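You operate a simulated robot arm through the tools that you are given. There is no shell and no other tool. Be economical: measure what you need, move in short steps, check, and stop when the job is done.

The job below is to be done with a simulated robot arm. You get a single attempt, and the scene is never put back.

Task
Fetch the purple-dot packer and set it on top of the red carton. Take the grey pad on the tray of the red cart and put it away on the wash bench top. Switch the cart brake off. Put the yellow pad from the tray of the red cart on the rebuild card. Fetch the red tape roll and set it on the shelf of the steel table. Fetch the green bump stop from the top of the steel table and set it on top of the blue caps carton. Do these in any order.
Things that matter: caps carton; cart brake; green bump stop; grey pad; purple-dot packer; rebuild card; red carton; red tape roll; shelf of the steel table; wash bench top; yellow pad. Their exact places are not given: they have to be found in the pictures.

It is judged by the outcome, as a careful person would: the job done as asked, and still so three seconds after it is handed in. It fails if anything else is knocked over, pushed out of place, dropped, spilled or broken. A push-on lid holds only when it is set on centred and level and pressed home; a screw cap is set on level and turned clockwise until tight.

Robot
A 7-joint arm with a two-finger parallel gripper on a trunk, on a base that drives. Base frame: it is fixed to the floor where the robot stands at the start and does not move with it; the origin is under the middle of the robot, x ahead of it, y to its left, z up. Lengths are in m, angles in rad, forces in N, time in s.
With the tool pointing down near the work surface it reaches from about 0.26 to 0.32 m from the robot's upright axis, wherever it stands. Its first joint turns from -2.897 to 2.897 rad. Places, roughly: caps carton [0.5, 2.75, 0.75]; cart brake [0.8, 0.4, 0.8]; green bump stop (5x5x4 cm) [0.9, 2.7, 0.8]; grey pad (7x10x3 cm) [0.7, 0.3, 0.8]; purple-dot packer (5x4x3 cm) [0.5, 0.1, 0.4]; rebuild card [0.5, 0, 0.75]; red carton [0.5, 0, 0.5]; red tape roll (8x8x4 cm) [0.8, 2.3, 0.8]; shelf of the steel table [0.7, 2.9, 0.4]; wash bench top (50x12 cm) [0.38, 4.6, 0.88]; yellow pad (8x6x4 cm) [0.5, 0.4, 0.8]. Payload 3.4 kg.
The tool frame sits at the grasp point between the pads (the TCP): z along the fingers, y along the line on which they close. The tips reach 0.03 m beyond it. The gripper opens to 0.094 m. The fingers are 0.028 m wide and 0.01 m thick; the gripper's body (0.05 by 0.096 m) begins 0.055 m behind the TCP.
Orientation is told as [roll, pitch, yaw] about the base's x, y, z axes, in that order, counted from this pose: with the fingers straight down and closing along the base's y, the tool's x points along the base's -x, its y along +y and its z along -z.

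Tools
- The arm moves only by the tool jog_arm. Its arguments are lists of equal length, an entry for each row: "delta_pos": the shift along the base's x, y, z in m, a list of three; "rot": the turn, a rotation vector about the base's x, y, z in rad, a list of three; "gripper": the opening, from 0 (shut) to 1 (fully open). In form: {"delta_pos": [[x, y, z], ...], "rot": [[ax, ay, az], ...], "gripper": [gripper, ...]}. A call has 1 to 20 rows; each row is the pose to reach, as a shift and turn from the pose commanded when the call began. A row lasts 0.2 s, in which the tool goes at most 0.05 m and 0.15 rad; a call with a longer step from one row to the next is refused whole, and so is a gripper value outside its range. A pose out of reach is approached as far as the arm can. The call stops where the force on the tool passes 40 N (or 10 N more than at its start, if that is more) or the arm is blocked; 0.2 s more then pass. Each finger travels about 0.072 m/s and halts on what it meets, pressing with about 44 N; the grip force reading is that of the motor and also rises with nothing between the fingers. The clock runs only during rows and for 0.2 s after the last one: add rows that repeat a pose to give the fingers time. The reply holds the time, the measured pose of the TCP, the force on the tool along the base axes, the opening and the grip force, in the units named above and with some noise, with the torque about the TCP (base axes, N m) and any sound that the robot's microphone picked up.
- Cameras (640 x 400 px; columns grow to the right, rows downward): "scene" is now at [0.0204, 0.1544, 1.5335]; the picture's right is [0.02, -1.00, 0.00], its down [-0.75, -0.02, -0.66] and it looks along [0.66, 0.02, -0.75] (base axes); focal length 253 px, centre (320, 200). "wrist" rides on the gripper at [0.076, 0.014, -0.103] in the tool frame; the picture's right is [-0.18, 0.98, 0.00], its down [-0.75, -0.14, -0.64] and it looks along [-0.63, -0.12, 0.77] (tool axes); focal length 243 px, centre (320, 200).
- snapshot(camera): a new picture of that camera. It takes no simulated time.
- slide_trunk(by): slides the trunk up (or, below 0, down) by that many m; the arm and the scene camera ride with it, the base frame stays. It gives what a move gives, with no picture.
- steer(legs): drives the robot by 1 to 6 legs, each [ahead, left, turn to the left] in m, m and rad, along the robot's own axes; the way and the turn of a leg run together, so that a leg with both is an arc; at most 1.5 m and 3.142 rad a leg. The arm and the cameras ride along, it lands a little off, and it stops where it bumps. It gives what a move gives.
- turn_head(pan, tilt): turns the head with the scene camera to pan (to the left, within 2.705 rad either way) and tilt (down, from -0.506 to 1.204), counted from straight ahead of the robot. It gives what a move gives.
- pixel_to_xyz(camera, pixels): for up to 12 pixels [column, row] of the newest picture of that camera ("zoom" is the newest enlarged one), the place [x, y, z] in the base frame of the surface seen there, good to about 0.002 m. It takes no simulated time.
- inspect(camera, box): a new picture of the part [left, top, right, bottom] of that camera's present view, enlarged. It takes no simulated time.
- finish_job(): hands the job in; it is judged then, once.

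Keep the steps short. Do not move on a guess: measure, check each grasp and each placing, and mend mistakes. In all there are 117 turns and 96 pictures (those below and enlarged ones count). Leave the gripper open and the arm clear of the work at the hand-in unless told otherwise, and finish with a single line.

The tools are called after ">>>" by a JSON object that holds its "name" and its "arguments". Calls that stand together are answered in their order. jog_arm: Moves the arm, as the interface text tells. Its arguments: {"type":"object","properties":{"delta_pos":{"type":"array","items":{"type":"array","items":{"type":"number"}}},"rot":{"type":"array","items":{"type":"array","items":{"type":"number"}}},"gripper":{"type":"array","items":{"type":"number"}}},"required":["delta_pos","rot","gripper"]} The other tools are called the same way: slide_trunk (by) slides the trunk up or down; steer (legs) drives the base; turn_head (pan, tilt) turns the head that bears the scene camera; snapshot (camera) takes a picture; pixel_to_xyz (camera, pixels) gives the place of the surface under pixels of a picture; inspect (camera, box) takes an enlarged picture of a part of a camera's view; finish_job () hands the job in.

At the start:

```text
clock: 0.0
eef_pos: [0.319, 0.0337, 1.2013]
tool_rot: [0.0, -0.001, 0.002]
wrist_force: [-0.5, 0.3, 0.0]
torque: [0.0, -0.01, -0.03]
finger_gap: 0.0941
gripper_force: 0.0
trunk travel left (down, up): [-0.2, 0.186]
robot x, y, heading: [-0.0002, 0.0022, 0.002]
head pan, tilt: [0.024, 0.85]
```

scene: 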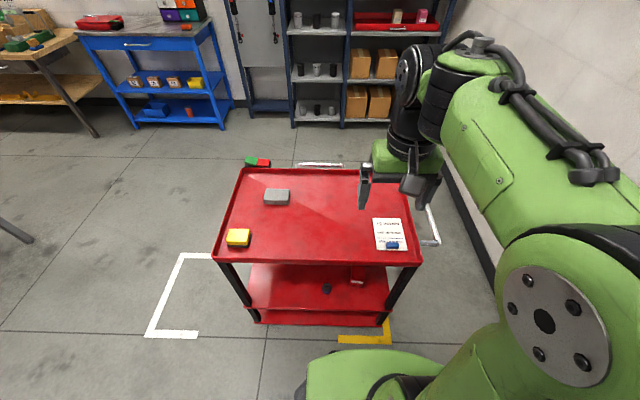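
wrist: 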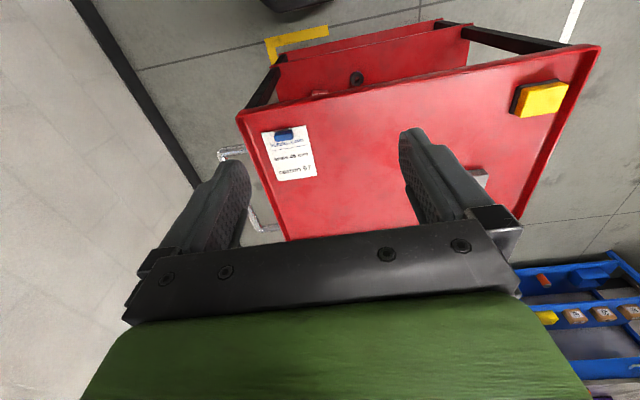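

I see the red cart ahead with the grey pad (277,197), yellow pad (238,237), card (390,234), and a red/green switch at (257,162). First I enlarge the cart and measure.

>>> {"name": "inspect", "arguments": {"camera": "scene", "box": [200, 140, 450, 340]}}

>>> {"name": "pixel_to_xyz", "arguments": {"camera": "scene", "pixels": [[277, 193], [238, 234], [390, 230], [392, 245], [250, 162], [264, 162], [327, 289], [357, 280], [300, 220], [245, 172], [215, 258], [418, 262]]}}

```text
2.00 times, centred on (325, 240) of scene
```

zoom: 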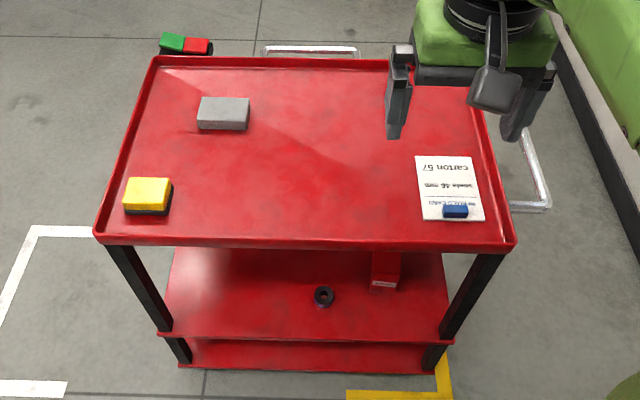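

```text
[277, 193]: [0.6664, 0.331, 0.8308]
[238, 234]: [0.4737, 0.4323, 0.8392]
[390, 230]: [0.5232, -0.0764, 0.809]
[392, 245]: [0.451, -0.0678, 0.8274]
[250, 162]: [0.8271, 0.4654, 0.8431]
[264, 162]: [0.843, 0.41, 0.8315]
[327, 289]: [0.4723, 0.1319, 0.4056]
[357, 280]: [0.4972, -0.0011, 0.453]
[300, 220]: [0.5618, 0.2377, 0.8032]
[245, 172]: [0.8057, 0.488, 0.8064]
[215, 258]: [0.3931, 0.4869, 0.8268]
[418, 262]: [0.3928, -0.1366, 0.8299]
```

Next I read the card and look at the cart shelf closely.

>>> {"name": "inspect", "arguments": {"camera": "scene", "box": [360, 205, 424, 255]}}

>>> {"name": "inspect", "arguments": {"camera": "scene", "box": [290, 250, 402, 320]}}

>>> {"name": "inspect", "arguments": {"camera": "scene", "box": [230, 145, 294, 185]}}

>>> {"name": "turn_head", "arguments": {"pan": 1.3, "tilt": 0.5}}

>>> {"name": "snapshot", "arguments": {"camera": "scene"}}

```text
8.00 times, centred on (392, 230) of scene
```

zoom: 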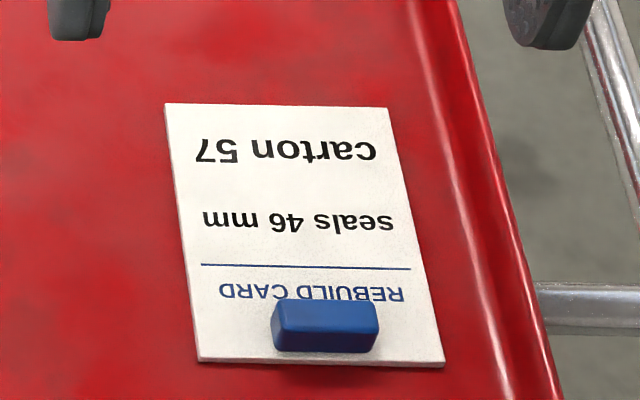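

```text
5.71 times, centred on (346, 285) of scene
```

zoom: 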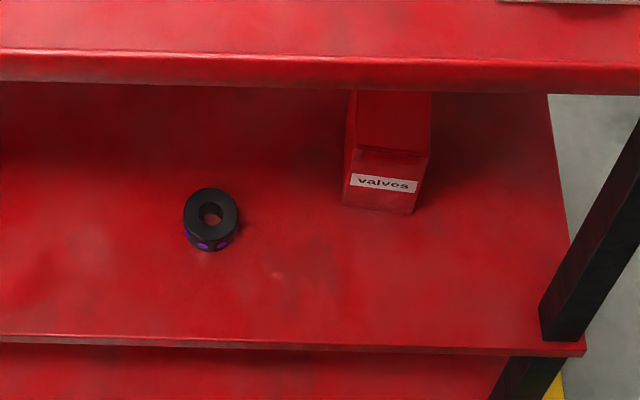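

```text
10.00 times, centred on (262, 165) of scene
```

zoom: 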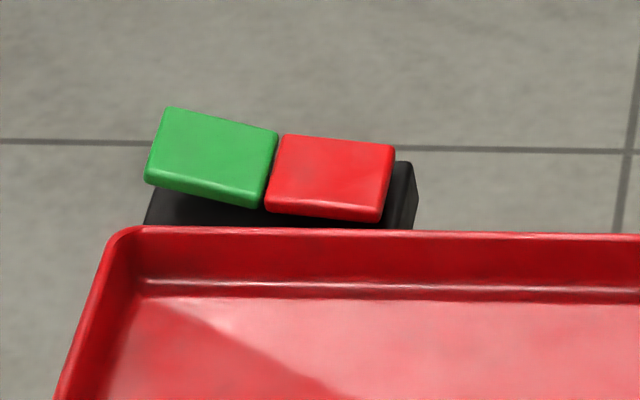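

```text
clock: 1.4
eef_pos: [0.3194, 0.0323, 1.2]
tool_rot: [0.001, 0.0, 0.0]
wrist_force: [-0.2, 0.1, 0.8]
torque: [0.02, 0.0, 0.01]
finger_gap: 0.0939
gripper_force: 0.1
trunk travel left (down, up): [-0.2, 0.186]
robot x, y, heading: [-0.0017, -0.0, 0.004]
head pan, tilt: [1.3, 0.499]
```

```text
89 pictures are left
```

scene: 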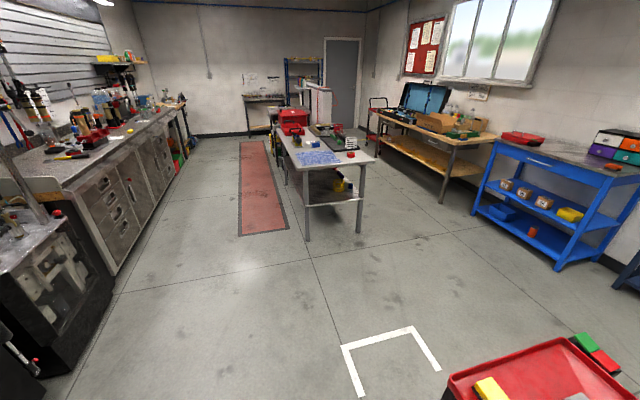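

The steel table stands at (330,150). I enlarge it and the area beyond, to plan.

>>> {"name": "inspect", "arguments": {"camera": "scene", "box": [230, 40, 390, 240]}}

>>> {"name": "pixel_to_xyz", "arguments": {"camera": "scene", "pixels": [[350, 155], [337, 140], [294, 122], [318, 157], [320, 200], [306, 205], [372, 160], [345, 185], [262, 100], [308, 132], [240, 232], [286, 230]]}}

```text
2.00 times, centred on (310, 140) of scene
```

zoom: 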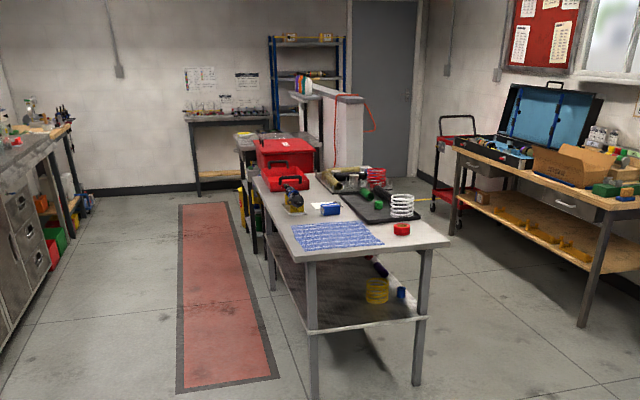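

```text
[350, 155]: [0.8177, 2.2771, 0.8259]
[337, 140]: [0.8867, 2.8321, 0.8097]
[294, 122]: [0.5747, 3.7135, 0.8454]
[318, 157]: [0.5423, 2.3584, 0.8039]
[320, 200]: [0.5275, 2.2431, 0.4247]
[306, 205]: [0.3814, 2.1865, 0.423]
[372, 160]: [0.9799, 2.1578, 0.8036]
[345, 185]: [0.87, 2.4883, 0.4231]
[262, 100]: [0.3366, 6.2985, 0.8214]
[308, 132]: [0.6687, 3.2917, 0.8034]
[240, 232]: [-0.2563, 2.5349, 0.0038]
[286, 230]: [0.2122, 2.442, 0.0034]
```

To know how near I can drive, I look down at the robot's own base, and test the arm's reach outward in free air (cart's tray is far below at 0.80).

>>> {"name": "turn_head", "arguments": {"pan": 0.5, "tilt": 1.2}}

>>> {"name": "snapshot", "arguments": {"camera": "scene"}}

>>> {"name": "jog_arm", "arguments": {"delta_pos": [[0.05, 0, 0], [0.1, 0, 0], [0.15, 0, 0], [0.2, 0, 0], [0.25, 0, 0], [0.3, 0, 0], [0.3, 0, 0]], "rot": [[0, 0, 0], [0, 0, 0], [0, 0, 0], [0, 0, 0], [0, 0, 0], [0, 0, 0], [0, 0, 0]], "gripper": [1, 1, 1, 1, 1, 1, 1]}}

```text
clock: 2.6
eef_pos: [0.3188, 0.0337, 1.2001]
tool_rot: [0.0, -0.001, 0.001]
wrist_force: [-0.5, 0.4, 1.2]
torque: [0.0, 0.01, -0.03]
finger_gap: 0.0941
gripper_force: 0.0
trunk travel left (down, up): [-0.2, 0.186]
robot x, y, heading: [0.0, 0.0002, -0.001]
head pan, tilt: [0.499, 1.201]
```

```text
87 pictures are left
```

scene: 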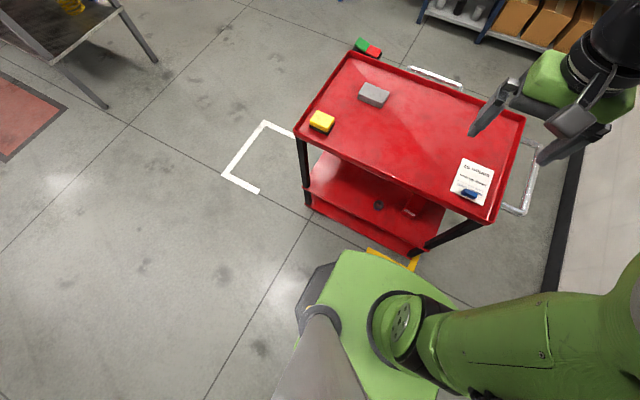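

```text
clock: 3.7
eef_pos: [0.5102, 0.024, 1.1877]
tool_rot: [0.001, -0.002, -0.009]
wrist_force: [12.2, 2.2, -15.8]
torque: [-0.39, 0.1, -0.27]
finger_gap: 0.0937
gripper_force: 0.1
out of reach, approached as far as the arm can: row 4, 5
trunk travel left (down, up): [-0.2, 0.186]
robot x, y, heading: [0.0025, -0.0032, -0.0]
head pan, tilt: [0.499, 1.201]
stopped in row 5: the force on the tool passed its limit at 69 N (the readings are from after the stop); the commanded pose is now the measured one
```

The arm reached x≈0.51 at height 1.19. I back off, and measure the base front (345,252) and the cart's legs.

>>> {"name": "pixel_to_xyz", "arguments": {"camera": "scene", "pixels": [[345, 254], [302, 300], [420, 290], [370, 250], [416, 268], [262, 124], [224, 175], [256, 191], [310, 206], [415, 253], [378, 205], [410, 213]]}}

>>> {"name": "jog_arm", "arguments": {"delta_pos": [[-0.04, 0, 0], [-0.06, 0.04, -0.03], [-0.06, 0.08, -0.06], [-0.06, 0.1, -0.1], [-0.06, 0.1, -0.14], [-0.06, 0.1, -0.18], [-0.06, 0.1, -0.22], [-0.06, 0.1, -0.22]], "rot": [[0, 0, 0], [0, 0, 0], [0, 0, 0], [0, 0, 0], [0, 0, 0], [0, 0, 0], [0, 0, 0], [0, 0, 0]], "gripper": [1, 1, 1, 1, 1, 1, 1, 1]}}

```text
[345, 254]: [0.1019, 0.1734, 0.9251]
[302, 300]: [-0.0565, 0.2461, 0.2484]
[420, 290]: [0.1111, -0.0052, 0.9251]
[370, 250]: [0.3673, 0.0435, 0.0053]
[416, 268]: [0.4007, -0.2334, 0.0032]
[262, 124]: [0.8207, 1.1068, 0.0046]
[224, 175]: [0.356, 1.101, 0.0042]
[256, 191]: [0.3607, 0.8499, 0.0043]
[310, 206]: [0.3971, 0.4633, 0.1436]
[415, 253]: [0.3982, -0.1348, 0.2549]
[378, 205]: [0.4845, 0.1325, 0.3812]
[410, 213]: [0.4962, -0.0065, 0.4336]
```

```text
refused: row 2 steps farther than a row can; nothing moved
```

One step was too long; I redo it with shorter ones.

>>> {"name": "jog_arm", "arguments": {"delta_pos": [[-0.04, 0, 0], [-0.06, 0.03, -0.02], [-0.06, 0.06, -0.05], [-0.06, 0.09, -0.08], [-0.06, 0.1, -0.12], [-0.06, 0.1, -0.16], [-0.06, 0.1, -0.2], [-0.06, 0.1, -0.24], [-0.06, 0.1, -0.24]], "rot": [[0, 0, 0], [0, 0, 0], [0, 0, 0], [0, 0, 0], [0, 0, 0], [0, 0, 0], [0, 0, 0], [0, 0, 0], [0, 0, 0]], "gripper": [1, 1, 1, 1, 1, 1, 1, 1, 1]}}

```text
clock: 5.7
eef_pos: [0.4504, 0.1225, 0.9486]
tool_rot: [0.0, 0.004, -0.007]
wrist_force: [0.4, -0.6, 1.0]
torque: [0.0, 0.03, 0.0]
finger_gap: 0.0939
gripper_force: 0.0
trunk travel left (down, up): [-0.2, 0.186]
robot x, y, heading: [0.0005, 0.0014, 0.001]
head pan, tilt: [0.499, 1.201]
```

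Reach 0.47 at height 0.95 works. Now I feel outward at this height over the empty middle of the tray.

>>> {"name": "jog_arm", "arguments": {"delta_pos": [[0.03, 0, 0], [0.06, 0, 0], [0.09, 0, 0], [0.12, 0, 0], [0.15, 0, 0], [0.18, 0, 0], [0.18, 0, 0]], "rot": [[0, 0, 0], [0, 0, 0], [0, 0, 0], [0, 0, 0], [0, 0, 0], [0, 0, 0], [0, 0, 0]], "gripper": [1, 1, 1, 1, 1, 1, 1]}}

```text
clock: 7.3
eef_pos: [0.5848, 0.1197, 0.9443]
tool_rot: [0.001, 0.004, -0.008]
wrist_force: [-0.5, -0.4, 0.5]
torque: [0.01, -0.03, -0.05]
finger_gap: 0.0943
gripper_force: 0.0
out of reach, approached as far as the arm can: row 5, 6, 7
trunk travel left (down, up): [-0.2, 0.186]
robot x, y, heading: [0.0002, -0.0005, 0.002]
head pan, tilt: [0.499, 1.201]
```

Radius ~0.60 is reachable at this height. I lift a bit, then drive left 0.2 and ahead 0.08 so both pads and the card are in reach.

>>> {"name": "jog_arm", "arguments": {"delta_pos": [[-0.04, 0, 0.02], [-0.08, 0, 0.04], [-0.11, 0, 0.06], [-0.14, 0, 0.08], [-0.14, 0, 0.08]], "rot": [[0, 0, 0], [0, 0, 0], [0, 0, 0], [0, 0, 0], [0, 0, 0]], "gripper": [1, 1, 1, 1, 1]}}

>>> {"name": "steer", "arguments": {"legs": [[0.0, 0.2, 0], [0.07, 0, 0]]}}

>>> {"name": "turn_head", "arguments": {"pan": 0.1, "tilt": 0.95}}

>>> {"name": "snapshot", "arguments": {"camera": "scene"}}

```text
clock: 8.5
eef_pos: [0.4456, 0.1163, 1.0259]
tool_rot: [0.0, 0.005, -0.006]
wrist_force: [-0.3, 1.1, 0.4]
torque: [0.0, 0.02, 0.0]
finger_gap: 0.094
gripper_force: 0.0
trunk travel left (down, up): [-0.2, 0.186]
robot x, y, heading: [-0.001, -0.0018, 0.002]
head pan, tilt: [0.499, 1.201]
```

```text
clock: 10.7
eef_pos: [0.5187, 0.3144, 1.0261]
tool_rot: [0.001, 0.005, -0.009]
wrist_force: [0.7, -0.5, -0.1]
torque: [0.03, 0.05, -0.02]
finger_gap: 0.094
gripper_force: 0.1
trunk travel left (down, up): [-0.2, 0.186]
robot x, y, heading: [0.0744, 0.1911, 0.001]
head pan, tilt: [0.499, 1.201]
```

```text
clock: 11.6
eef_pos: [0.5175, 0.3146, 1.0265]
tool_rot: [-0.001, 0.004, -0.008]
wrist_force: [0.1, 0.9, 0.6]
torque: [-0.04, 0.01, -0.01]
finger_gap: 0.0939
gripper_force: 0.1
trunk travel left (down, up): [-0.2, 0.186]
robot x, y, heading: [0.0717, 0.1981, -0.002]
head pan, tilt: [0.099, 0.949]
```

```text
86 pictures are left
```

scene: 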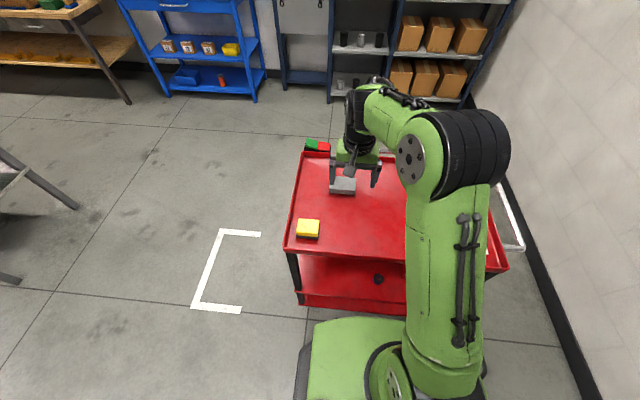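

I zoom on the yellow pad (308,228) and measure its edges.

>>> {"name": "inspect", "arguments": {"camera": "scene", "box": [280, 160, 376, 250]}}

>>> {"name": "snapshot", "arguments": {"camera": "wrist"}}

```text
4.44 times, centred on (328, 205) of scene
```

zoom: 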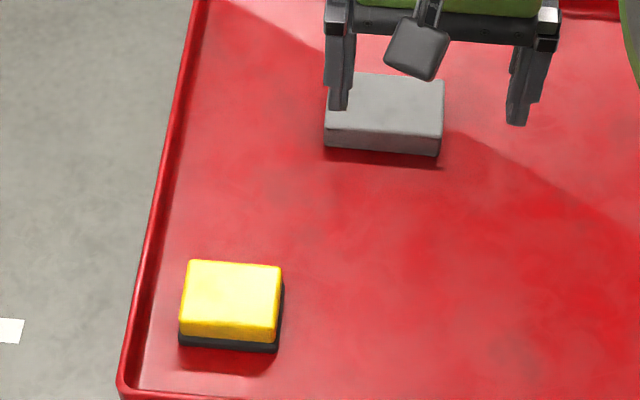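

```text
84 pictures are left
```

wrist: 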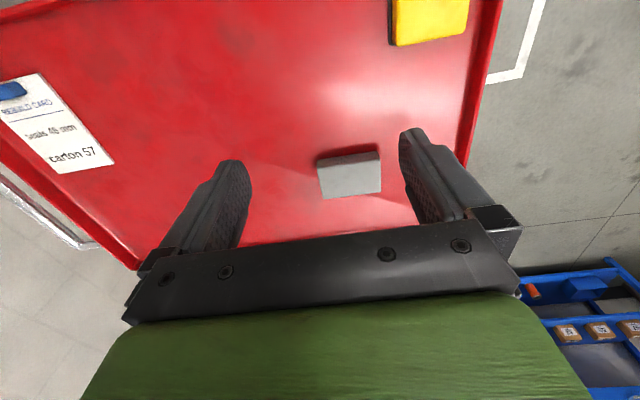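

>>> {"name": "pixel_to_xyz", "arguments": {"camera": "zoom", "pixels": [[191, 264], [278, 268], [272, 325], [184, 320], [230, 295], [182, 342], [274, 347], [282, 300], [331, 75], [444, 82], [438, 140], [326, 130]]}}

>>> {"name": "pixel_to_xyz", "arguments": {"camera": "wrist", "pixels": [[40, 76], [113, 162], [60, 172], [10, 90], [25, 100], [4, 85], [430, 15], [350, 178]]}}

```text
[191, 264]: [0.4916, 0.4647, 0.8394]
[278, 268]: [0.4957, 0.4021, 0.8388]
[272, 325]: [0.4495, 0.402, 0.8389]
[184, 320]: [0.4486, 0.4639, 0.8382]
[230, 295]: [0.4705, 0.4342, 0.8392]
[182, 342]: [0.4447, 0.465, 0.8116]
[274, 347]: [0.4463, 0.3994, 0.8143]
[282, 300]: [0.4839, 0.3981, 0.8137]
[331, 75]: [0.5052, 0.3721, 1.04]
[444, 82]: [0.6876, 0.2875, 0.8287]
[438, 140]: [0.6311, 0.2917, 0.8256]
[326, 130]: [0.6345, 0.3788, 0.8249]
```

```text
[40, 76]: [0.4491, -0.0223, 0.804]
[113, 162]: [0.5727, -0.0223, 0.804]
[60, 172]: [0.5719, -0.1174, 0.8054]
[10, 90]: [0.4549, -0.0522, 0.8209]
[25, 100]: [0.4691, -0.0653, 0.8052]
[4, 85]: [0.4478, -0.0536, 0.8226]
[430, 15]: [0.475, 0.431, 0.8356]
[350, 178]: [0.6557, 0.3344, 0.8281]
```

Yellow pad centre is (0.471, 0.433), top 0.839, ~65 mm in y, ~52 mm in x; the left tray rim is close at y=0.487, so I'll close along x. I turn the tool 90° and go above the pad.

>>> {"name": "jog_arm", "arguments": {"delta_pos": [[-0.004, 0.011, 0], [-0.008, 0.022, 0], [-0.012, 0.033, 0], [-0.016, 0.044, 0], [-0.02, 0.055, 0], [-0.024, 0.066, 0], [-0.028, 0.077, 0], [-0.032, 0.088, 0], [-0.036, 0.099, 0], [-0.042, 0.11, 0], [-0.0465, 0.118, 0], [-0.0465, 0.118, 0]], "rot": [[0, 0, 0.143], [0, 0, 0.286], [0, 0, 0.429], [0, 0, 0.572], [0, 0, 0.715], [0, 0, 0.858], [0, 0, 1.001], [0, 0, 1.144], [0, 0, 1.287], [0, 0, 1.43], [0, 0, 1.575], [0, 0, 1.575]], "gripper": [1, 1, 1, 1, 1, 1, 1, 1, 1, 1, 1, 1]}}

>>> {"name": "snapshot", "arguments": {"camera": "wrist"}}

```text
clock: 14.2
eef_pos: [0.4714, 0.4317, 1.0266]
tool_rot: [-0.001, 0.002, 1.571]
wrist_force: [-0.5, -0.4, 0.1]
torque: [-0.02, 0.0, 0.0]
finger_gap: 0.0938
gripper_force: 0.0
trunk travel left (down, up): [-0.2, 0.186]
robot x, y, heading: [0.071, 0.1932, -0.001]
head pan, tilt: [0.099, 0.949]
```

```text
83 pictures are left
```

wrist: 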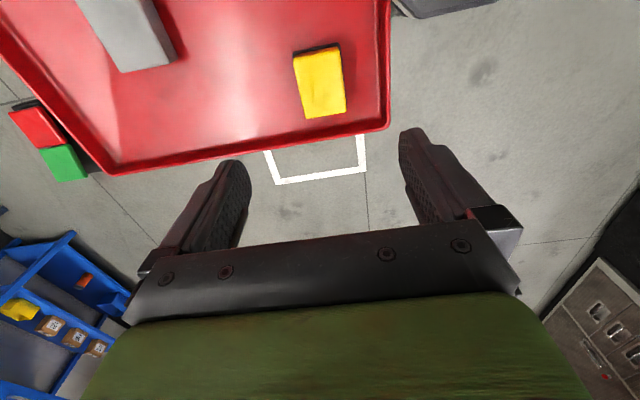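

Aligned in position and yaw. I descend to TCP z 0.842 (tips ~7 mm above tray) and close.

>>> {"name": "jog_arm", "arguments": {"delta_pos": [[0, 0.001, -0.04], [0, 0.001, -0.08], [0, 0.001, -0.12], [0, 0.001, -0.15], [0, 0.001, -0.17], [0, 0.001, -0.185], [0, 0.001, -0.185], [0, 0.001, -0.185], [0, 0.001, -0.185], [0, 0.001, -0.185]], "rot": [[0, 0, 0], [0, 0, 0], [0, 0, 0], [0, 0, 0], [0, 0, 0], [0, 0, 0], [0, 0, 0], [0, 0, 0], [0, 0, 0], [0, 0, 0]], "gripper": [0.9, 0.9, 0.9, 0.9, 0.9, 0.9, 0.9, 0, 0, 0]}}

>>> {"name": "jog_arm", "arguments": {"delta_pos": [[0, 0, 0.02], [0, 0, 0.06], [0, 0, 0.1], [0, 0, 0.1]], "rot": [[0, 0, 0], [0, 0, 0], [0, 0, 0], [0, 0, 0]], "gripper": [0, 0, 0, 0]}}

>>> {"name": "snapshot", "arguments": {"camera": "wrist"}}

```text
clock: 16.4
eef_pos: [0.4715, 0.4341, 0.8425]
tool_rot: [0.0, 0.004, 1.567]
wrist_force: [0.0, -0.1, 0.2]
torque: [0.02, -0.01, -0.04]
finger_gap: 0.051
gripper_force: 44.4
trunk travel left (down, up): [-0.2, 0.186]
robot x, y, heading: [0.0696, 0.1965, -0.003]
head pan, tilt: [0.099, 0.949]
```

```text
clock: 17.4
eef_pos: [0.471, 0.4358, 0.9405]
tool_rot: [-0.001, 0.003, 1.566]
wrist_force: [0.8, 0.3, -1.1]
torque: [0.02, 0.02, 0.0]
finger_gap: 0.051
gripper_force: 44.3
trunk travel left (down, up): [-0.2, 0.186]
robot x, y, heading: [0.0701, 0.199, -0.001]
head pan, tilt: [0.099, 0.949]
```

```text
82 pictures are left
```

wrist: 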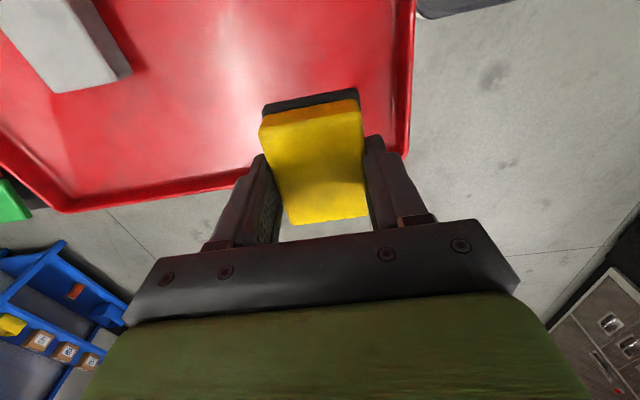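

Held (gap 51 mm). I carry it to above the card's free part at (0.53, -0.07), away from the blue block.

>>> {"name": "jog_arm", "arguments": {"delta_pos": [[0.005, -0.042, 0], [0.01, -0.084, 0], [0.015, -0.126, 0], [0.02, -0.168, 0], [0.025, -0.21, 0], [0.03, -0.252, 0], [0.035, -0.294, 0], [0.04, -0.336, 0], [0.045, -0.378, 0], [0.05, -0.42, 0], [0.055, -0.462, 0], [0.059, -0.505, 0], [0.059, -0.505, 0], [0.059, -0.505, 0]], "rot": [[0, 0, 0], [0, 0, 0], [0, 0, 0], [0, 0, 0], [0, 0, 0], [0, 0, 0], [0, 0, 0], [0, 0, 0], [0, 0, 0], [0, 0, 0], [0, 0, 0], [0, 0, 0], [0, 0, 0], [0, 0, 0]], "gripper": [0, 0, 0, 0, 0, 0, 0, 0, 0, 0, 0, 0, 0, 0]}}

>>> {"name": "snapshot", "arguments": {"camera": "wrist"}}

```text
clock: 20.4
eef_pos: [0.5291, -0.0718, 0.9396]
tool_rot: [0.0, 0.005, 1.568]
wrist_force: [0.1, -0.6, -1.2]
torque: [0.03, -0.03, 0.01]
finger_gap: 0.0509
gripper_force: 44.2
trunk travel left (down, up): [-0.2, 0.186]
robot x, y, heading: [0.0691, 0.1966, -0.002]
head pan, tilt: [0.099, 0.949]
```

```text
81 pictures are left
```

wrist: 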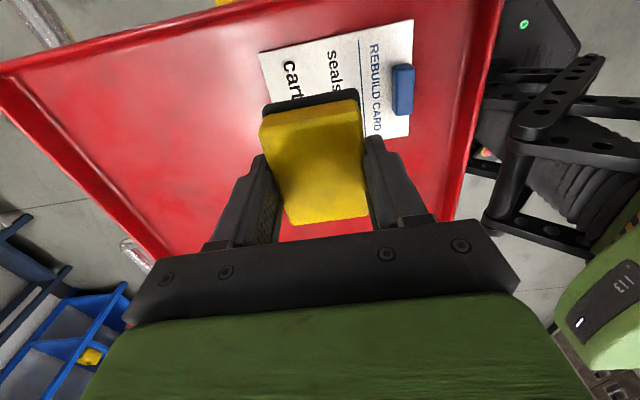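

Everything lines up: card free area under the pad. I lower to z 0.845.

>>> {"name": "jog_arm", "arguments": {"delta_pos": [[0.001, 0.002, -0.03], [0.001, 0.002, -0.06], [0.001, 0.002, -0.08], [0.001, 0.002, -0.09], [0.001, 0.002, -0.095], [0.001, 0.002, -0.095]], "rot": [[0, 0, 0], [0, 0, 0], [0, 0, 0], [0, 0, 0], [0, 0, 0], [0, 0, 0]], "gripper": [0, 0, 0, 0, 0, 0]}}

>>> {"name": "snapshot", "arguments": {"camera": "wrist"}}

```text
clock: 21.8
eef_pos: [0.5322, -0.0711, 0.8483]
tool_rot: [-0.002, 0.006, 1.568]
wrist_force: [-0.3, 0.0, 11.8]
torque: [0.11, 0.15, -0.03]
finger_gap: 0.051
gripper_force: 44.0
trunk travel left (down, up): [-0.2, 0.186]
robot x, y, heading: [0.071, 0.1996, 0.004]
head pan, tilt: [0.099, 0.949]
```

```text
80 pictures are left
```

wrist: 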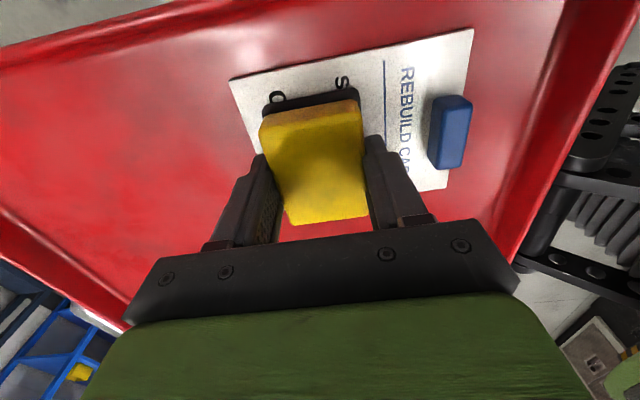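

Contact felt (12 N). I open to ~0.75 and lift straight up.

>>> {"name": "jog_arm", "arguments": {"delta_pos": [[0, 0, 0], [0, 0, 0], [0, 0, 0], [0, 0, 0.02], [0, 0, 0.06], [0, 0, 0.1], [0, 0, 0.13], [0, 0, 0.13]], "rot": [[0, 0, 0], [0, 0, 0], [0, 0, 0], [0, 0, 0], [0, 0, 0], [0, 0, 0], [0, 0, 0], [0, 0, 0]], "gripper": [0.65, 0.75, 0.75, 0.75, 0.75, 0.75, 0.75, 0.75]}}

>>> {"name": "snapshot", "arguments": {"camera": "wrist"}}

```text
clock: 23.6
eef_pos: [0.5342, -0.0693, 0.9759]
tool_rot: [0.001, 0.005, 1.567]
wrist_force: [-0.4, -0.3, 0.1]
torque: [0.01, -0.04, -0.03]
finger_gap: 0.0706
gripper_force: 0.1
trunk travel left (down, up): [-0.2, 0.186]
robot x, y, heading: [0.0737, 0.1954, 0.0]
head pan, tilt: [0.099, 0.949]
```

```text
79 pictures are left
```

wrist: 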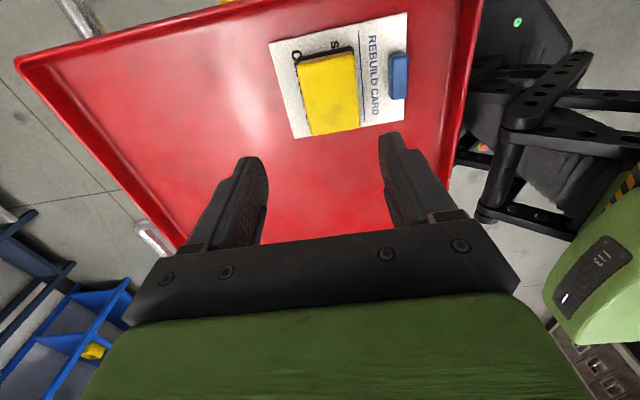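

Yellow pad sits on the card, block untouched. Now the packer: I turn the tool back while retracting, back the base off, lower the trunk, and look at the shelf.

>>> {"name": "jog_arm", "arguments": {"delta_pos": [[-0.01, 0.01, 0.01], [-0.02, 0.02, 0.02], [-0.03, 0.03, 0.03], [-0.04, 0.04, 0.04], [-0.05, 0.05, 0.05], [-0.06, 0.06, 0.06], [-0.07, 0.07, 0.07], [-0.08, 0.08, 0.08], [-0.09, 0.09, 0.08], [-0.1, 0.1, 0.08], [-0.11, 0.11, 0.08], [-0.11, 0.11, 0.08]], "rot": [[0, 0, -0.143], [0, 0, -0.286], [0, 0, -0.429], [0, 0, -0.572], [0, 0, -0.715], [0, 0, -0.858], [0, 0, -1.001], [0, 0, -1.144], [0, 0, -1.287], [0, 0, -1.43], [0, 0, -1.567], [0, 0, -1.567]], "gripper": [0.75, 0.75, 0.75, 0.75, 0.75, 0.75, 0.75, 0.75, 0.75, 0.75, 0.75, 0.75]}}

>>> {"name": "steer", "arguments": {"legs": [[-0.37, 0, 0], [0, -0.1, 0]]}}

>>> {"name": "slide_trunk", "arguments": {"by": -0.2}}

>>> {"name": "turn_head", "arguments": {"pan": 0, "tilt": 0.85}}

>>> {"name": "snapshot", "arguments": {"camera": "scene"}}

>>> {"name": "snapshot", "arguments": {"camera": "wrist"}}

```text
clock: 26.1
eef_pos: [0.4222, 0.0413, 1.056]
tool_rot: [0.0, 0.004, -0.002]
wrist_force: [0.1, 0.5, -0.2]
torque: [-0.03, 0.04, -0.01]
finger_gap: 0.0707
gripper_force: 0.0
trunk travel left (down, up): [-0.2, 0.186]
robot x, y, heading: [0.0682, 0.1968, -0.004]
head pan, tilt: [0.099, 0.949]
```

```text
clock: 29.3
eef_pos: [0.0464, -0.0619, 1.056]
tool_rot: [0.003, 0.003, 0.005]
wrist_force: [0.0, -0.5, -0.2]
torque: [0.03, 0.02, 0.0]
finger_gap: 0.0705
gripper_force: 0.0
trunk travel left (down, up): [-0.2, 0.186]
robot x, y, heading: [-0.304, 0.0966, 0.005]
head pan, tilt: [0.099, 0.949]
```

```text
clock: 31.5
eef_pos: [0.0465, -0.06, 0.8576]
tool_rot: [0.0, 0.005, 0.004]
wrist_force: [-0.1, -0.7, 0.2]
torque: [0.01, -0.02, -0.02]
finger_gap: 0.0705
gripper_force: 0.1
trunk travel left (down, up): [0.0, 0.386]
robot x, y, heading: [-0.307, 0.0939, 0.002]
head pan, tilt: [0.099, 0.949]
```

```text
clock: 32.1
eef_pos: [0.047, -0.0592, 0.8572]
tool_rot: [0.0, 0.003, 0.005]
wrist_force: [0.1, -0.7, -0.6]
torque: [0.01, 0.02, 0.04]
finger_gap: 0.0706
gripper_force: 0.1
trunk travel left (down, up): [0.0, 0.386]
robot x, y, heading: [-0.3032, 0.0969, 0.004]
head pan, tilt: [0.0, 0.85]
```

```text
78 pictures are left
```

scene: 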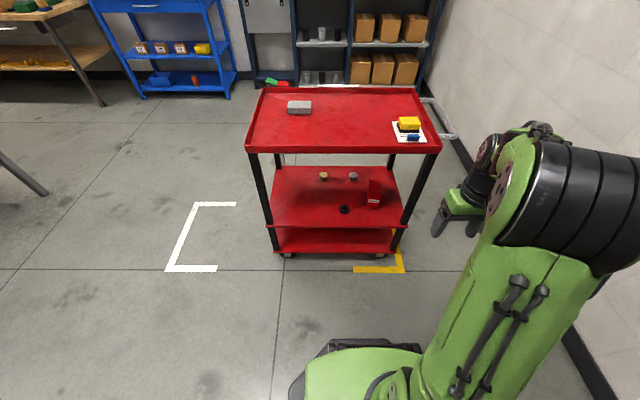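

```text
77 pictures are left
```

wrist: 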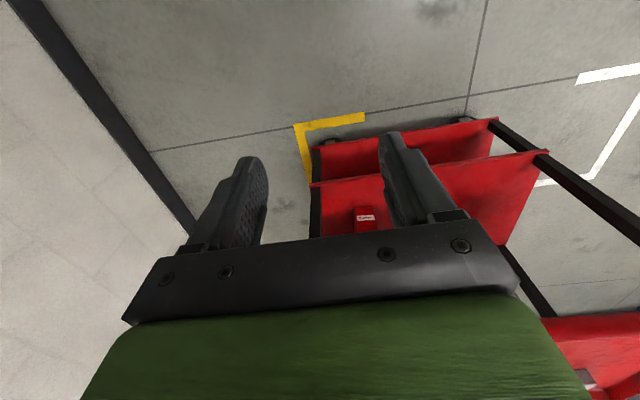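

Now I see more items on the shelf at (323,176) and (353,176), besides (345,209). I zoom to read dots and the carton's top.

>>> {"name": "inspect", "arguments": {"camera": "scene", "box": [300, 160, 400, 222]}}

>>> {"name": "pixel_to_xyz", "arguments": {"camera": "zoom", "pixels": [[287, 300], [287, 325], [445, 130], [515, 130], [445, 230], [515, 240], [340, 90], [150, 90], [480, 180], [300, 385], [240, 330], [480, 210]]}}

```text
6.40 times, centred on (350, 191) of scene
```

zoom: 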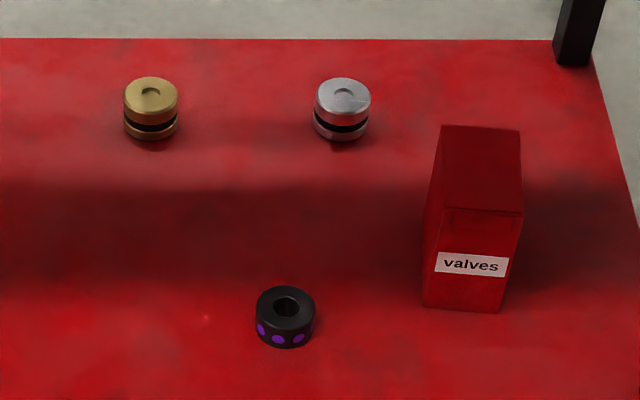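

```text
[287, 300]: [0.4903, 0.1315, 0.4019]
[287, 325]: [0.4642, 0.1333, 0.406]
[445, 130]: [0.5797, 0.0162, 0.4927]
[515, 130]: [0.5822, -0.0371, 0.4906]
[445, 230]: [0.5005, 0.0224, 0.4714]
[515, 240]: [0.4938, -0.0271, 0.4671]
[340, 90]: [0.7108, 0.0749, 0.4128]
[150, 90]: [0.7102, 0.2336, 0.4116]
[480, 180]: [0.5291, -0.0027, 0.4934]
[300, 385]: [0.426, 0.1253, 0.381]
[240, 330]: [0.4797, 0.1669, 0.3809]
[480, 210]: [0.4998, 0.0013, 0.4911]
```

The front one (285,320) bears the purple dots: centre ≈(0.485,0.132), shelf z 0.381. Carton top z 0.493, centre ≈(0.539,-0.006). I'll reach in under the tray with the tool tilted 57° forward; first I take that pose in free space in front of the cart.

>>> {"name": "jog_arm", "arguments": {"delta_pos": [[0.02, 0.02, -0.02], [0.04, 0.04, -0.05], [0.06, 0.06, -0.08], [0.08, 0.08, -0.11], [0.09, 0.1, -0.15], [0.1, 0.12, -0.19], [0.1, 0.14, -0.23], [0.1, 0.16, -0.27], [0.1, 0.16, -0.31], [0.1, 0.16, -0.35], [0.1, 0.16, -0.39], [0.1, 0.16, -0.41], [0.1, 0.16, -0.41]], "rot": [[0, -0.14, 0], [0, -0.28, 0], [0, -0.42, 0], [0, -0.56, 0], [0, -0.7, 0], [0, -0.84, 0], [0, -0.98, 0], [0, -1.0, 0], [0, -1.0, 0], [0, -1.0, 0], [0, -1.0, 0], [0, -1.0, 0], [0, -1.0, 0]], "gripper": [0.75, 0.75, 0.75, 0.75, 0.75, 0.75, 0.75, 0.75, 0.75, 0.75, 0.75, 0.75, 0.75]}}

>>> {"name": "snapshot", "arguments": {"camera": "scene"}}

```text
clock: 34.9
eef_pos: [0.1462, 0.1005, 0.4475]
tool_rot: [-0.007, -0.996, 0.009]
wrist_force: [-1.7, 0.7, 0.2]
torque: [-0.02, -0.03, -0.02]
finger_gap: 0.0704
gripper_force: 0.0
trunk travel left (down, up): [0.0, 0.386]
robot x, y, heading: [-0.3079, 0.1021, 0.001]
head pan, tilt: [0.0, 0.85]
```

```text
75 pictures are left
```

scene: 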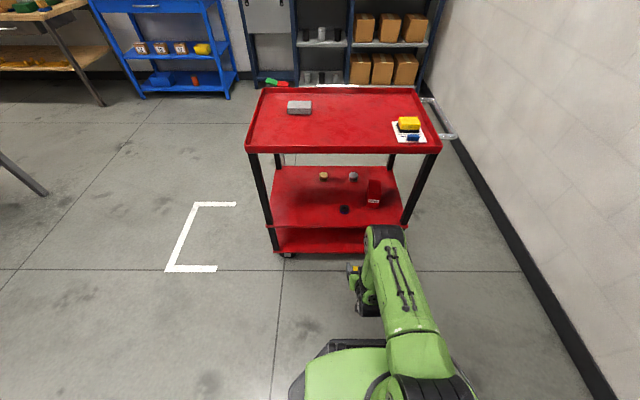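

The forearm end is at (385,232); I measure where it is relative to the tool, since it must not hit the tray.

>>> {"name": "pixel_to_xyz", "arguments": {"camera": "scene", "pixels": [[385, 229], [400, 232], [368, 245], [372, 235], [352, 268], [362, 300], [395, 260], [420, 320]]}}

>>> {"name": "inspect", "arguments": {"camera": "scene", "box": [320, 210, 460, 340]}}

```text
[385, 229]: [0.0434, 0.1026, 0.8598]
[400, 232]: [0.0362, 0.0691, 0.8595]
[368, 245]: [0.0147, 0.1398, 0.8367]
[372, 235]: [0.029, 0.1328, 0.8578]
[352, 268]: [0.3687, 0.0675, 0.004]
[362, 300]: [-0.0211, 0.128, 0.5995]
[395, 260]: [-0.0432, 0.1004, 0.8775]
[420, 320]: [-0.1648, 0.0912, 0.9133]
```

```text
3.08 times, centred on (390, 275) of scene
```

zoom: 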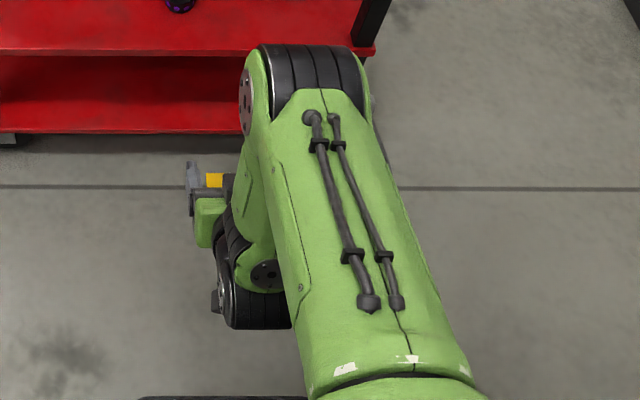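

The elbow is 0.10 m behind the TCP at tray height, so I want more arm extension. I test extending by 0.13 here and recheck the elbow.

>>> {"name": "jog_arm", "arguments": {"delta_pos": [[0.03, 0, 0], [0.06, 0, 0], [0.09, 0, 0], [0.12, 0, 0], [0.14, 0, 0], [0.16, 0, 0], [0.16, 0, 0]], "rot": [[0, 0, 0], [0, 0, 0], [0, 0, 0], [0, 0, 0], [0, 0, 0], [0, 0, 0], [0, 0, 0]], "gripper": [0.75, 0.75, 0.75, 0.75, 0.75, 0.75, 0.75]}}

>>> {"name": "inspect", "arguments": {"camera": "scene", "box": [300, 180, 460, 340]}}

```text
clock: 36.5
eef_pos: [0.3084, 0.1017, 0.4479]
tool_rot: [-0.007, -0.997, 0.008]
wrist_force: [0.0, -0.4, -0.3]
torque: [-0.01, 0.03, 0.0]
finger_gap: 0.0705
gripper_force: 0.0
trunk travel left (down, up): [0.0, 0.386]
robot x, y, heading: [-0.3012, 0.0965, 0.003]
head pan, tilt: [0.0, 0.85]
```

```text
2.50 times, centred on (380, 260) of scene
```

zoom: 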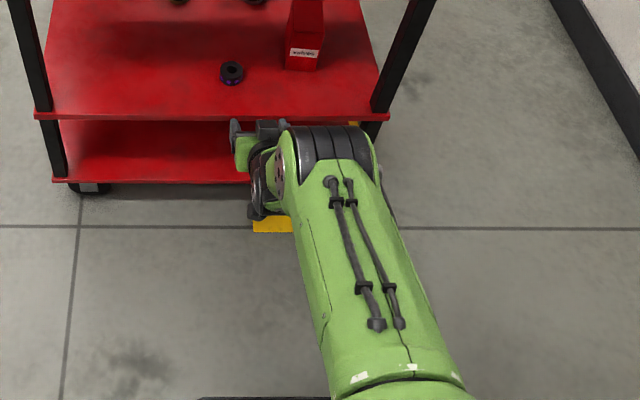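

>>> {"name": "pixel_to_xyz", "arguments": {"camera": "zoom", "pixels": [[325, 127], [340, 127], [290, 140], [270, 160], [255, 150], [235, 130], [360, 140]]}}

>>> {"name": "jog_arm", "arguments": {"delta_pos": [[-0.01, 0.01, 0], [-0.02, 0.02, 0], [-0.02, 0.02, 0]], "rot": [[0, 0, 0], [0, 0, 0], [0, 0, 0]], "gripper": [0.75, 0.75, 0.75]}}

```text
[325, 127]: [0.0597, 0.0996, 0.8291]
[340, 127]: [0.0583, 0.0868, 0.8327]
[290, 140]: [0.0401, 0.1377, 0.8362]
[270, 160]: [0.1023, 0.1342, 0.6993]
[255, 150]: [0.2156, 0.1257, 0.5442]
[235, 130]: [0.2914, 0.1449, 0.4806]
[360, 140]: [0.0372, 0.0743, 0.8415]
```

```text
clock: 37.3
eef_pos: [0.289, 0.1214, 0.447]
tool_rot: [-0.007, -0.999, 0.009]
wrist_force: [0.2, -0.2, -0.6]
torque: [0.0, 0.03, -0.02]
finger_gap: 0.0705
gripper_force: 0.0
trunk travel left (down, up): [0.0, 0.386]
robot x, y, heading: [-0.3055, 0.0968, 0.003]
head pan, tilt: [0.0, 0.85]
```

Now the elbow stays 0.25 m behind the TCP — good. I raise the tool 5 cm and drive ahead 0.17 m so the tool hovers above the packer.

>>> {"name": "jog_arm", "arguments": {"delta_pos": [[0, 0, 0.03], [0, 0, 0.05], [0, 0, 0.05]], "rot": [[0, 0, 0], [0, 0, 0], [0, 0, 0]], "gripper": [0.75, 0.75, 0.75]}}

>>> {"name": "steer", "arguments": {"legs": [[0.17, 0, 0]]}}

>>> {"name": "snapshot", "arguments": {"camera": "wrist"}}

>>> {"name": "snapshot", "arguments": {"camera": "scene"}}

```text
clock: 38.1
eef_pos: [0.2862, 0.1216, 0.4969]
tool_rot: [-0.007, -0.995, 0.007]
wrist_force: [-0.1, -0.3, 0.6]
torque: [-0.02, 0.01, 0.0]
finger_gap: 0.0704
gripper_force: 0.0
trunk travel left (down, up): [0.0, 0.386]
robot x, y, heading: [-0.3035, 0.0959, 0.003]
head pan, tilt: [0.0, 0.85]
```

```text
clock: 39.6
eef_pos: [0.4577, 0.1189, 0.4971]
tool_rot: [-0.007, -0.996, 0.004]
wrist_force: [-1.1, -0.6, -0.1]
torque: [0.01, 0.01, 0.04]
finger_gap: 0.0706
gripper_force: 0.0
trunk travel left (down, up): [0.0, 0.386]
robot x, y, heading: [-0.1335, 0.0968, -0.001]
head pan, tilt: [0.0, 0.85]
```

```text
72 pictures are left
```

wrist: 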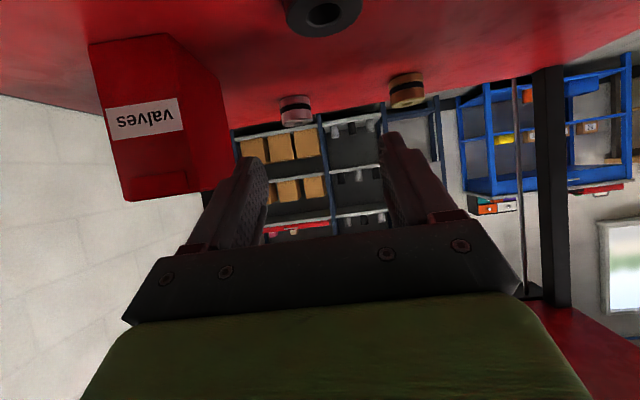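

```text
71 pictures are left
```

scene: 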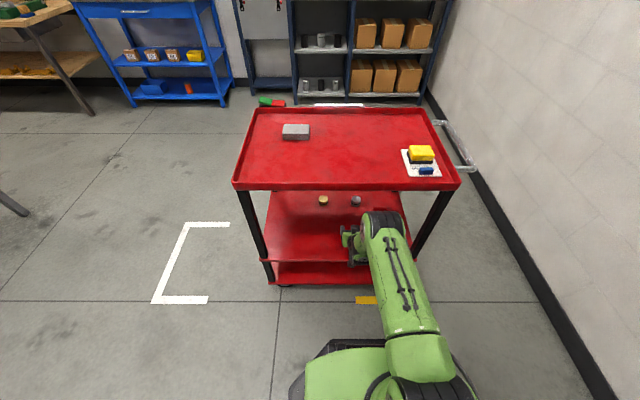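

The packer is at (322,12) in the wrist view. I measure it and the carton top/front from here.

>>> {"name": "pixel_to_xyz", "arguments": {"camera": "wrist", "pixels": [[286, 12], [358, 10], [322, 33], [322, 14], [94, 40], [168, 35], [125, 198], [188, 190], [145, 180], [222, 110], [226, 186], [130, 150]]}}

```text
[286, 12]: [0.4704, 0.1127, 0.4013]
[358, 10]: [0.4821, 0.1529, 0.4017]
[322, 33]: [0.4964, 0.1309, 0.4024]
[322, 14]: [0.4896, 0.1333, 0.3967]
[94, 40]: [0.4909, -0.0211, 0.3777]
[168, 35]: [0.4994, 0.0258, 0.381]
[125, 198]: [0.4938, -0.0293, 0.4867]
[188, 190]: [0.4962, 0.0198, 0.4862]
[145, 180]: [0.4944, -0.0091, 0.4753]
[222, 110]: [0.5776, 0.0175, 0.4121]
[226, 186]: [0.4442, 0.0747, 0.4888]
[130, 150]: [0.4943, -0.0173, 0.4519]
```

Packer centre ≈(0.484,0.1325). I align, descend to z 0.413 and close.

>>> {"name": "jog_arm", "arguments": {"delta_pos": [[0.013, 0.0136, 0], [0.013, 0.0136, -0.03], [0.013, 0.0136, -0.06], [0.013, 0.0136, -0.075], [0.013, 0.0136, -0.083], [0.013, 0.0136, -0.083]], "rot": [[0, 0, 0], [0, 0, 0], [0, 0, 0], [0, 0, 0], [0, 0, 0], [0, 0, 0]], "gripper": [0.8, 0.8, 0.8, 0.8, 0.8, 0.8]}}

>>> {"name": "snapshot", "arguments": {"camera": "wrist"}}

```text
clock: 41.0
eef_pos: [0.4713, 0.1323, 0.4132]
tool_rot: [-0.008, -0.995, 0.005]
wrist_force: [-0.2, -0.7, 0.1]
torque: [0.03, -0.04, 0.01]
finger_gap: 0.0752
gripper_force: 0.1
trunk travel left (down, up): [0.0, 0.386]
robot x, y, heading: [-0.1335, 0.0974, 0.002]
head pan, tilt: [0.0, 0.85]
```

```text
70 pictures are left
```

wrist: 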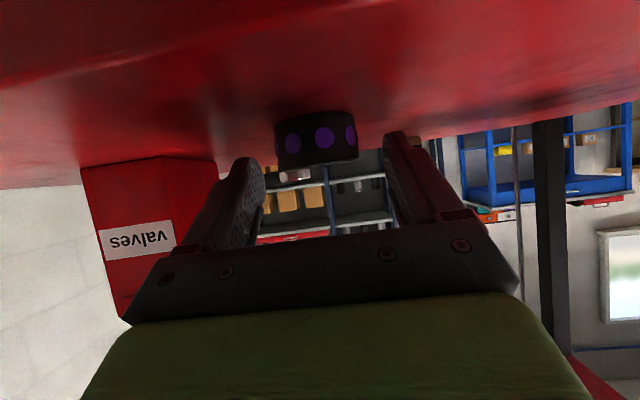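

The packer is between the fingertips. Close and lift slightly.

>>> {"name": "jog_arm", "arguments": {"delta_pos": [[0, 0, 0], [0, 0, 0], [0, 0, 0], [0, 0, 0], [0, 0, 0.02], [0, 0, 0.04], [0, 0, 0.04]], "rot": [[0, 0, 0], [0, 0, 0], [0, 0, 0], [0, 0, 0], [0, 0, 0], [0, 0, 0], [0, 0, 0]], "gripper": [0, 0, 0, 0, 0, 0, 0]}}

>>> {"name": "snapshot", "arguments": {"camera": "wrist"}}

```text
clock: 42.6
eef_pos: [0.4713, 0.1311, 0.4532]
tool_rot: [-0.008, -0.997, 0.004]
wrist_force: [0.1, -0.5, -1.2]
torque: [-0.01, 0.01, 0.0]
finger_gap: 0.0422
gripper_force: 43.4
trunk travel left (down, up): [0.0, 0.386]
robot x, y, heading: [-0.1334, 0.0956, 0.001]
head pan, tilt: [0.0, 0.85]
```

```text
69 pictures are left
```

wrist: 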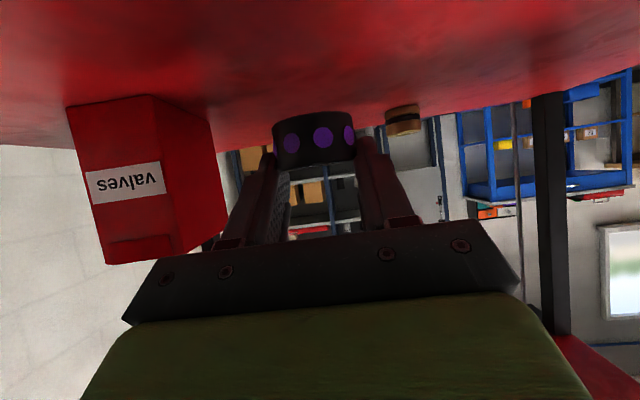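

Held (gap 42 mm), level. I raise to z 0.56 clear of the carton (top 0.493), then drive ahead 0.06.

>>> {"name": "jog_arm", "arguments": {"delta_pos": [[0, 0, 0.04], [0, 0, 0.08], [0, 0, 0.107], [0, 0, 0.107]], "rot": [[0, 0, 0], [0, 0, 0], [0, 0, 0], [0, 0, 0]], "gripper": [0, 0, 0, 0]}}

>>> {"name": "steer", "arguments": {"legs": [[0.06, 0, 0]]}}

>>> {"name": "snapshot", "arguments": {"camera": "scene"}}

```text
clock: 43.6
eef_pos: [0.473, 0.1305, 0.5624]
tool_rot: [-0.008, -0.995, 0.006]
wrist_force: [-0.5, -0.4, -0.3]
torque: [0.01, 0.04, 0.02]
finger_gap: 0.042
gripper_force: 44.0
trunk travel left (down, up): [0.0, 0.386]
robot x, y, heading: [-0.1352, 0.0943, -0.002]
head pan, tilt: [0.0, 0.85]
```

```text
clock: 44.6
eef_pos: [0.5339, 0.1298, 0.5626]
tool_rot: [-0.008, -0.995, 0.005]
wrist_force: [0.4, -0.1, -0.8]
torque: [-0.03, -0.01, -0.03]
finger_gap: 0.0422
gripper_force: 43.5
trunk travel left (down, up): [0.0, 0.386]
robot x, y, heading: [-0.0742, 0.0967, 0.001]
head pan, tilt: [0.0, 0.85]
```

```text
68 pictures are left
```

scene: 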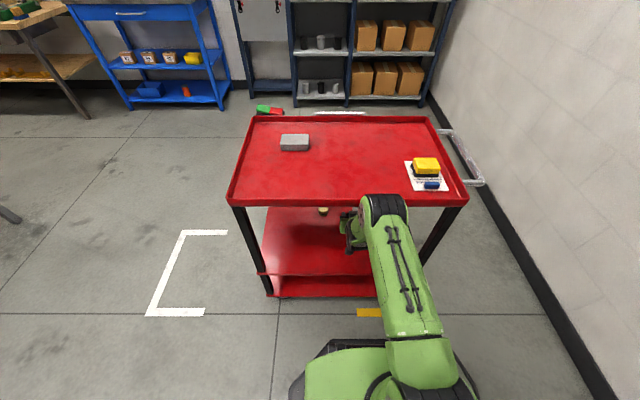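

I check the elbow's distance to the tray edge before sweeping sideways.

>>> {"name": "pixel_to_xyz", "arguments": {"camera": "scene", "pixels": [[378, 197], [395, 198], [363, 205], [378, 202], [330, 204]]}}

```text
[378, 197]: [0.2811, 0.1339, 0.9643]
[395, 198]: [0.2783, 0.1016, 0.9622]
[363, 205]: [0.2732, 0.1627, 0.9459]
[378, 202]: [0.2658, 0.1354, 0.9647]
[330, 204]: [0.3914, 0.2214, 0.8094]
```

11 cm clear. I sweep right to above the carton: target TCP (0.5245, -0.008).

>>> {"name": "jog_arm", "arguments": {"delta_pos": [[-0.002, -0.035, 0], [-0.005, -0.07, 0], [-0.008, -0.105, 0], [-0.0094, -0.138, 0], [-0.0094, -0.138, 0], [-0.0094, -0.138, 0]], "rot": [[0, 0, 0], [0, 0, 0], [0, 0, 0], [0, 0, 0], [0, 0, 0], [0, 0, 0]], "gripper": [0, 0, 0, 0, 0, 0]}}

>>> {"name": "snapshot", "arguments": {"camera": "wrist"}}

```text
clock: 46.0
eef_pos: [0.5219, -0.0056, 0.5621]
tool_rot: [-0.007, -0.995, 0.005]
wrist_force: [0.0, -0.4, 0.2]
torque: [-0.02, -0.02, -0.01]
finger_gap: 0.0418
gripper_force: 44.4
trunk travel left (down, up): [0.0, 0.386]
robot x, y, heading: [-0.074, 0.0963, -0.003]
head pan, tilt: [0.0, 0.85]
```

```text
67 pictures are left
```

wrist: 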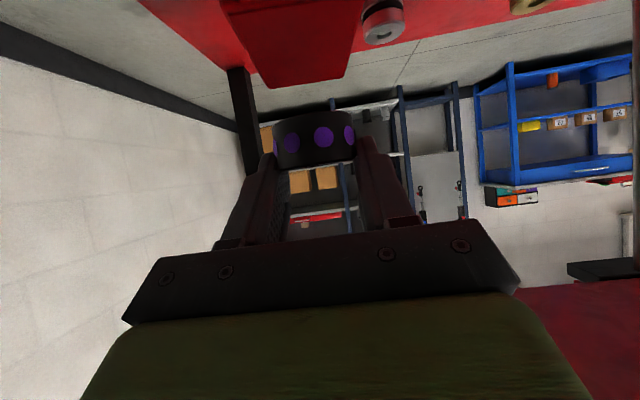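

The carton's far top edge shows at (262,87)–(345,74). I measure it.

>>> {"name": "pixel_to_xyz", "arguments": {"camera": "wrist", "pixels": [[265, 83], [340, 74], [302, 60], [240, 40], [355, 40], [250, 60], [350, 60], [313, 135], [300, 30]]}}

```text
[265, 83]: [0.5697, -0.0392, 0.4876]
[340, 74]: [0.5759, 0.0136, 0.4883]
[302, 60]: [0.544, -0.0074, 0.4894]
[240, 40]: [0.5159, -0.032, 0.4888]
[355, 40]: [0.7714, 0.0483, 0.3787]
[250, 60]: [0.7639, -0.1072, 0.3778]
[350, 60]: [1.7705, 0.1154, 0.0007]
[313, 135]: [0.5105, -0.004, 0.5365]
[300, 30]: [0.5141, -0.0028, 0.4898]
```

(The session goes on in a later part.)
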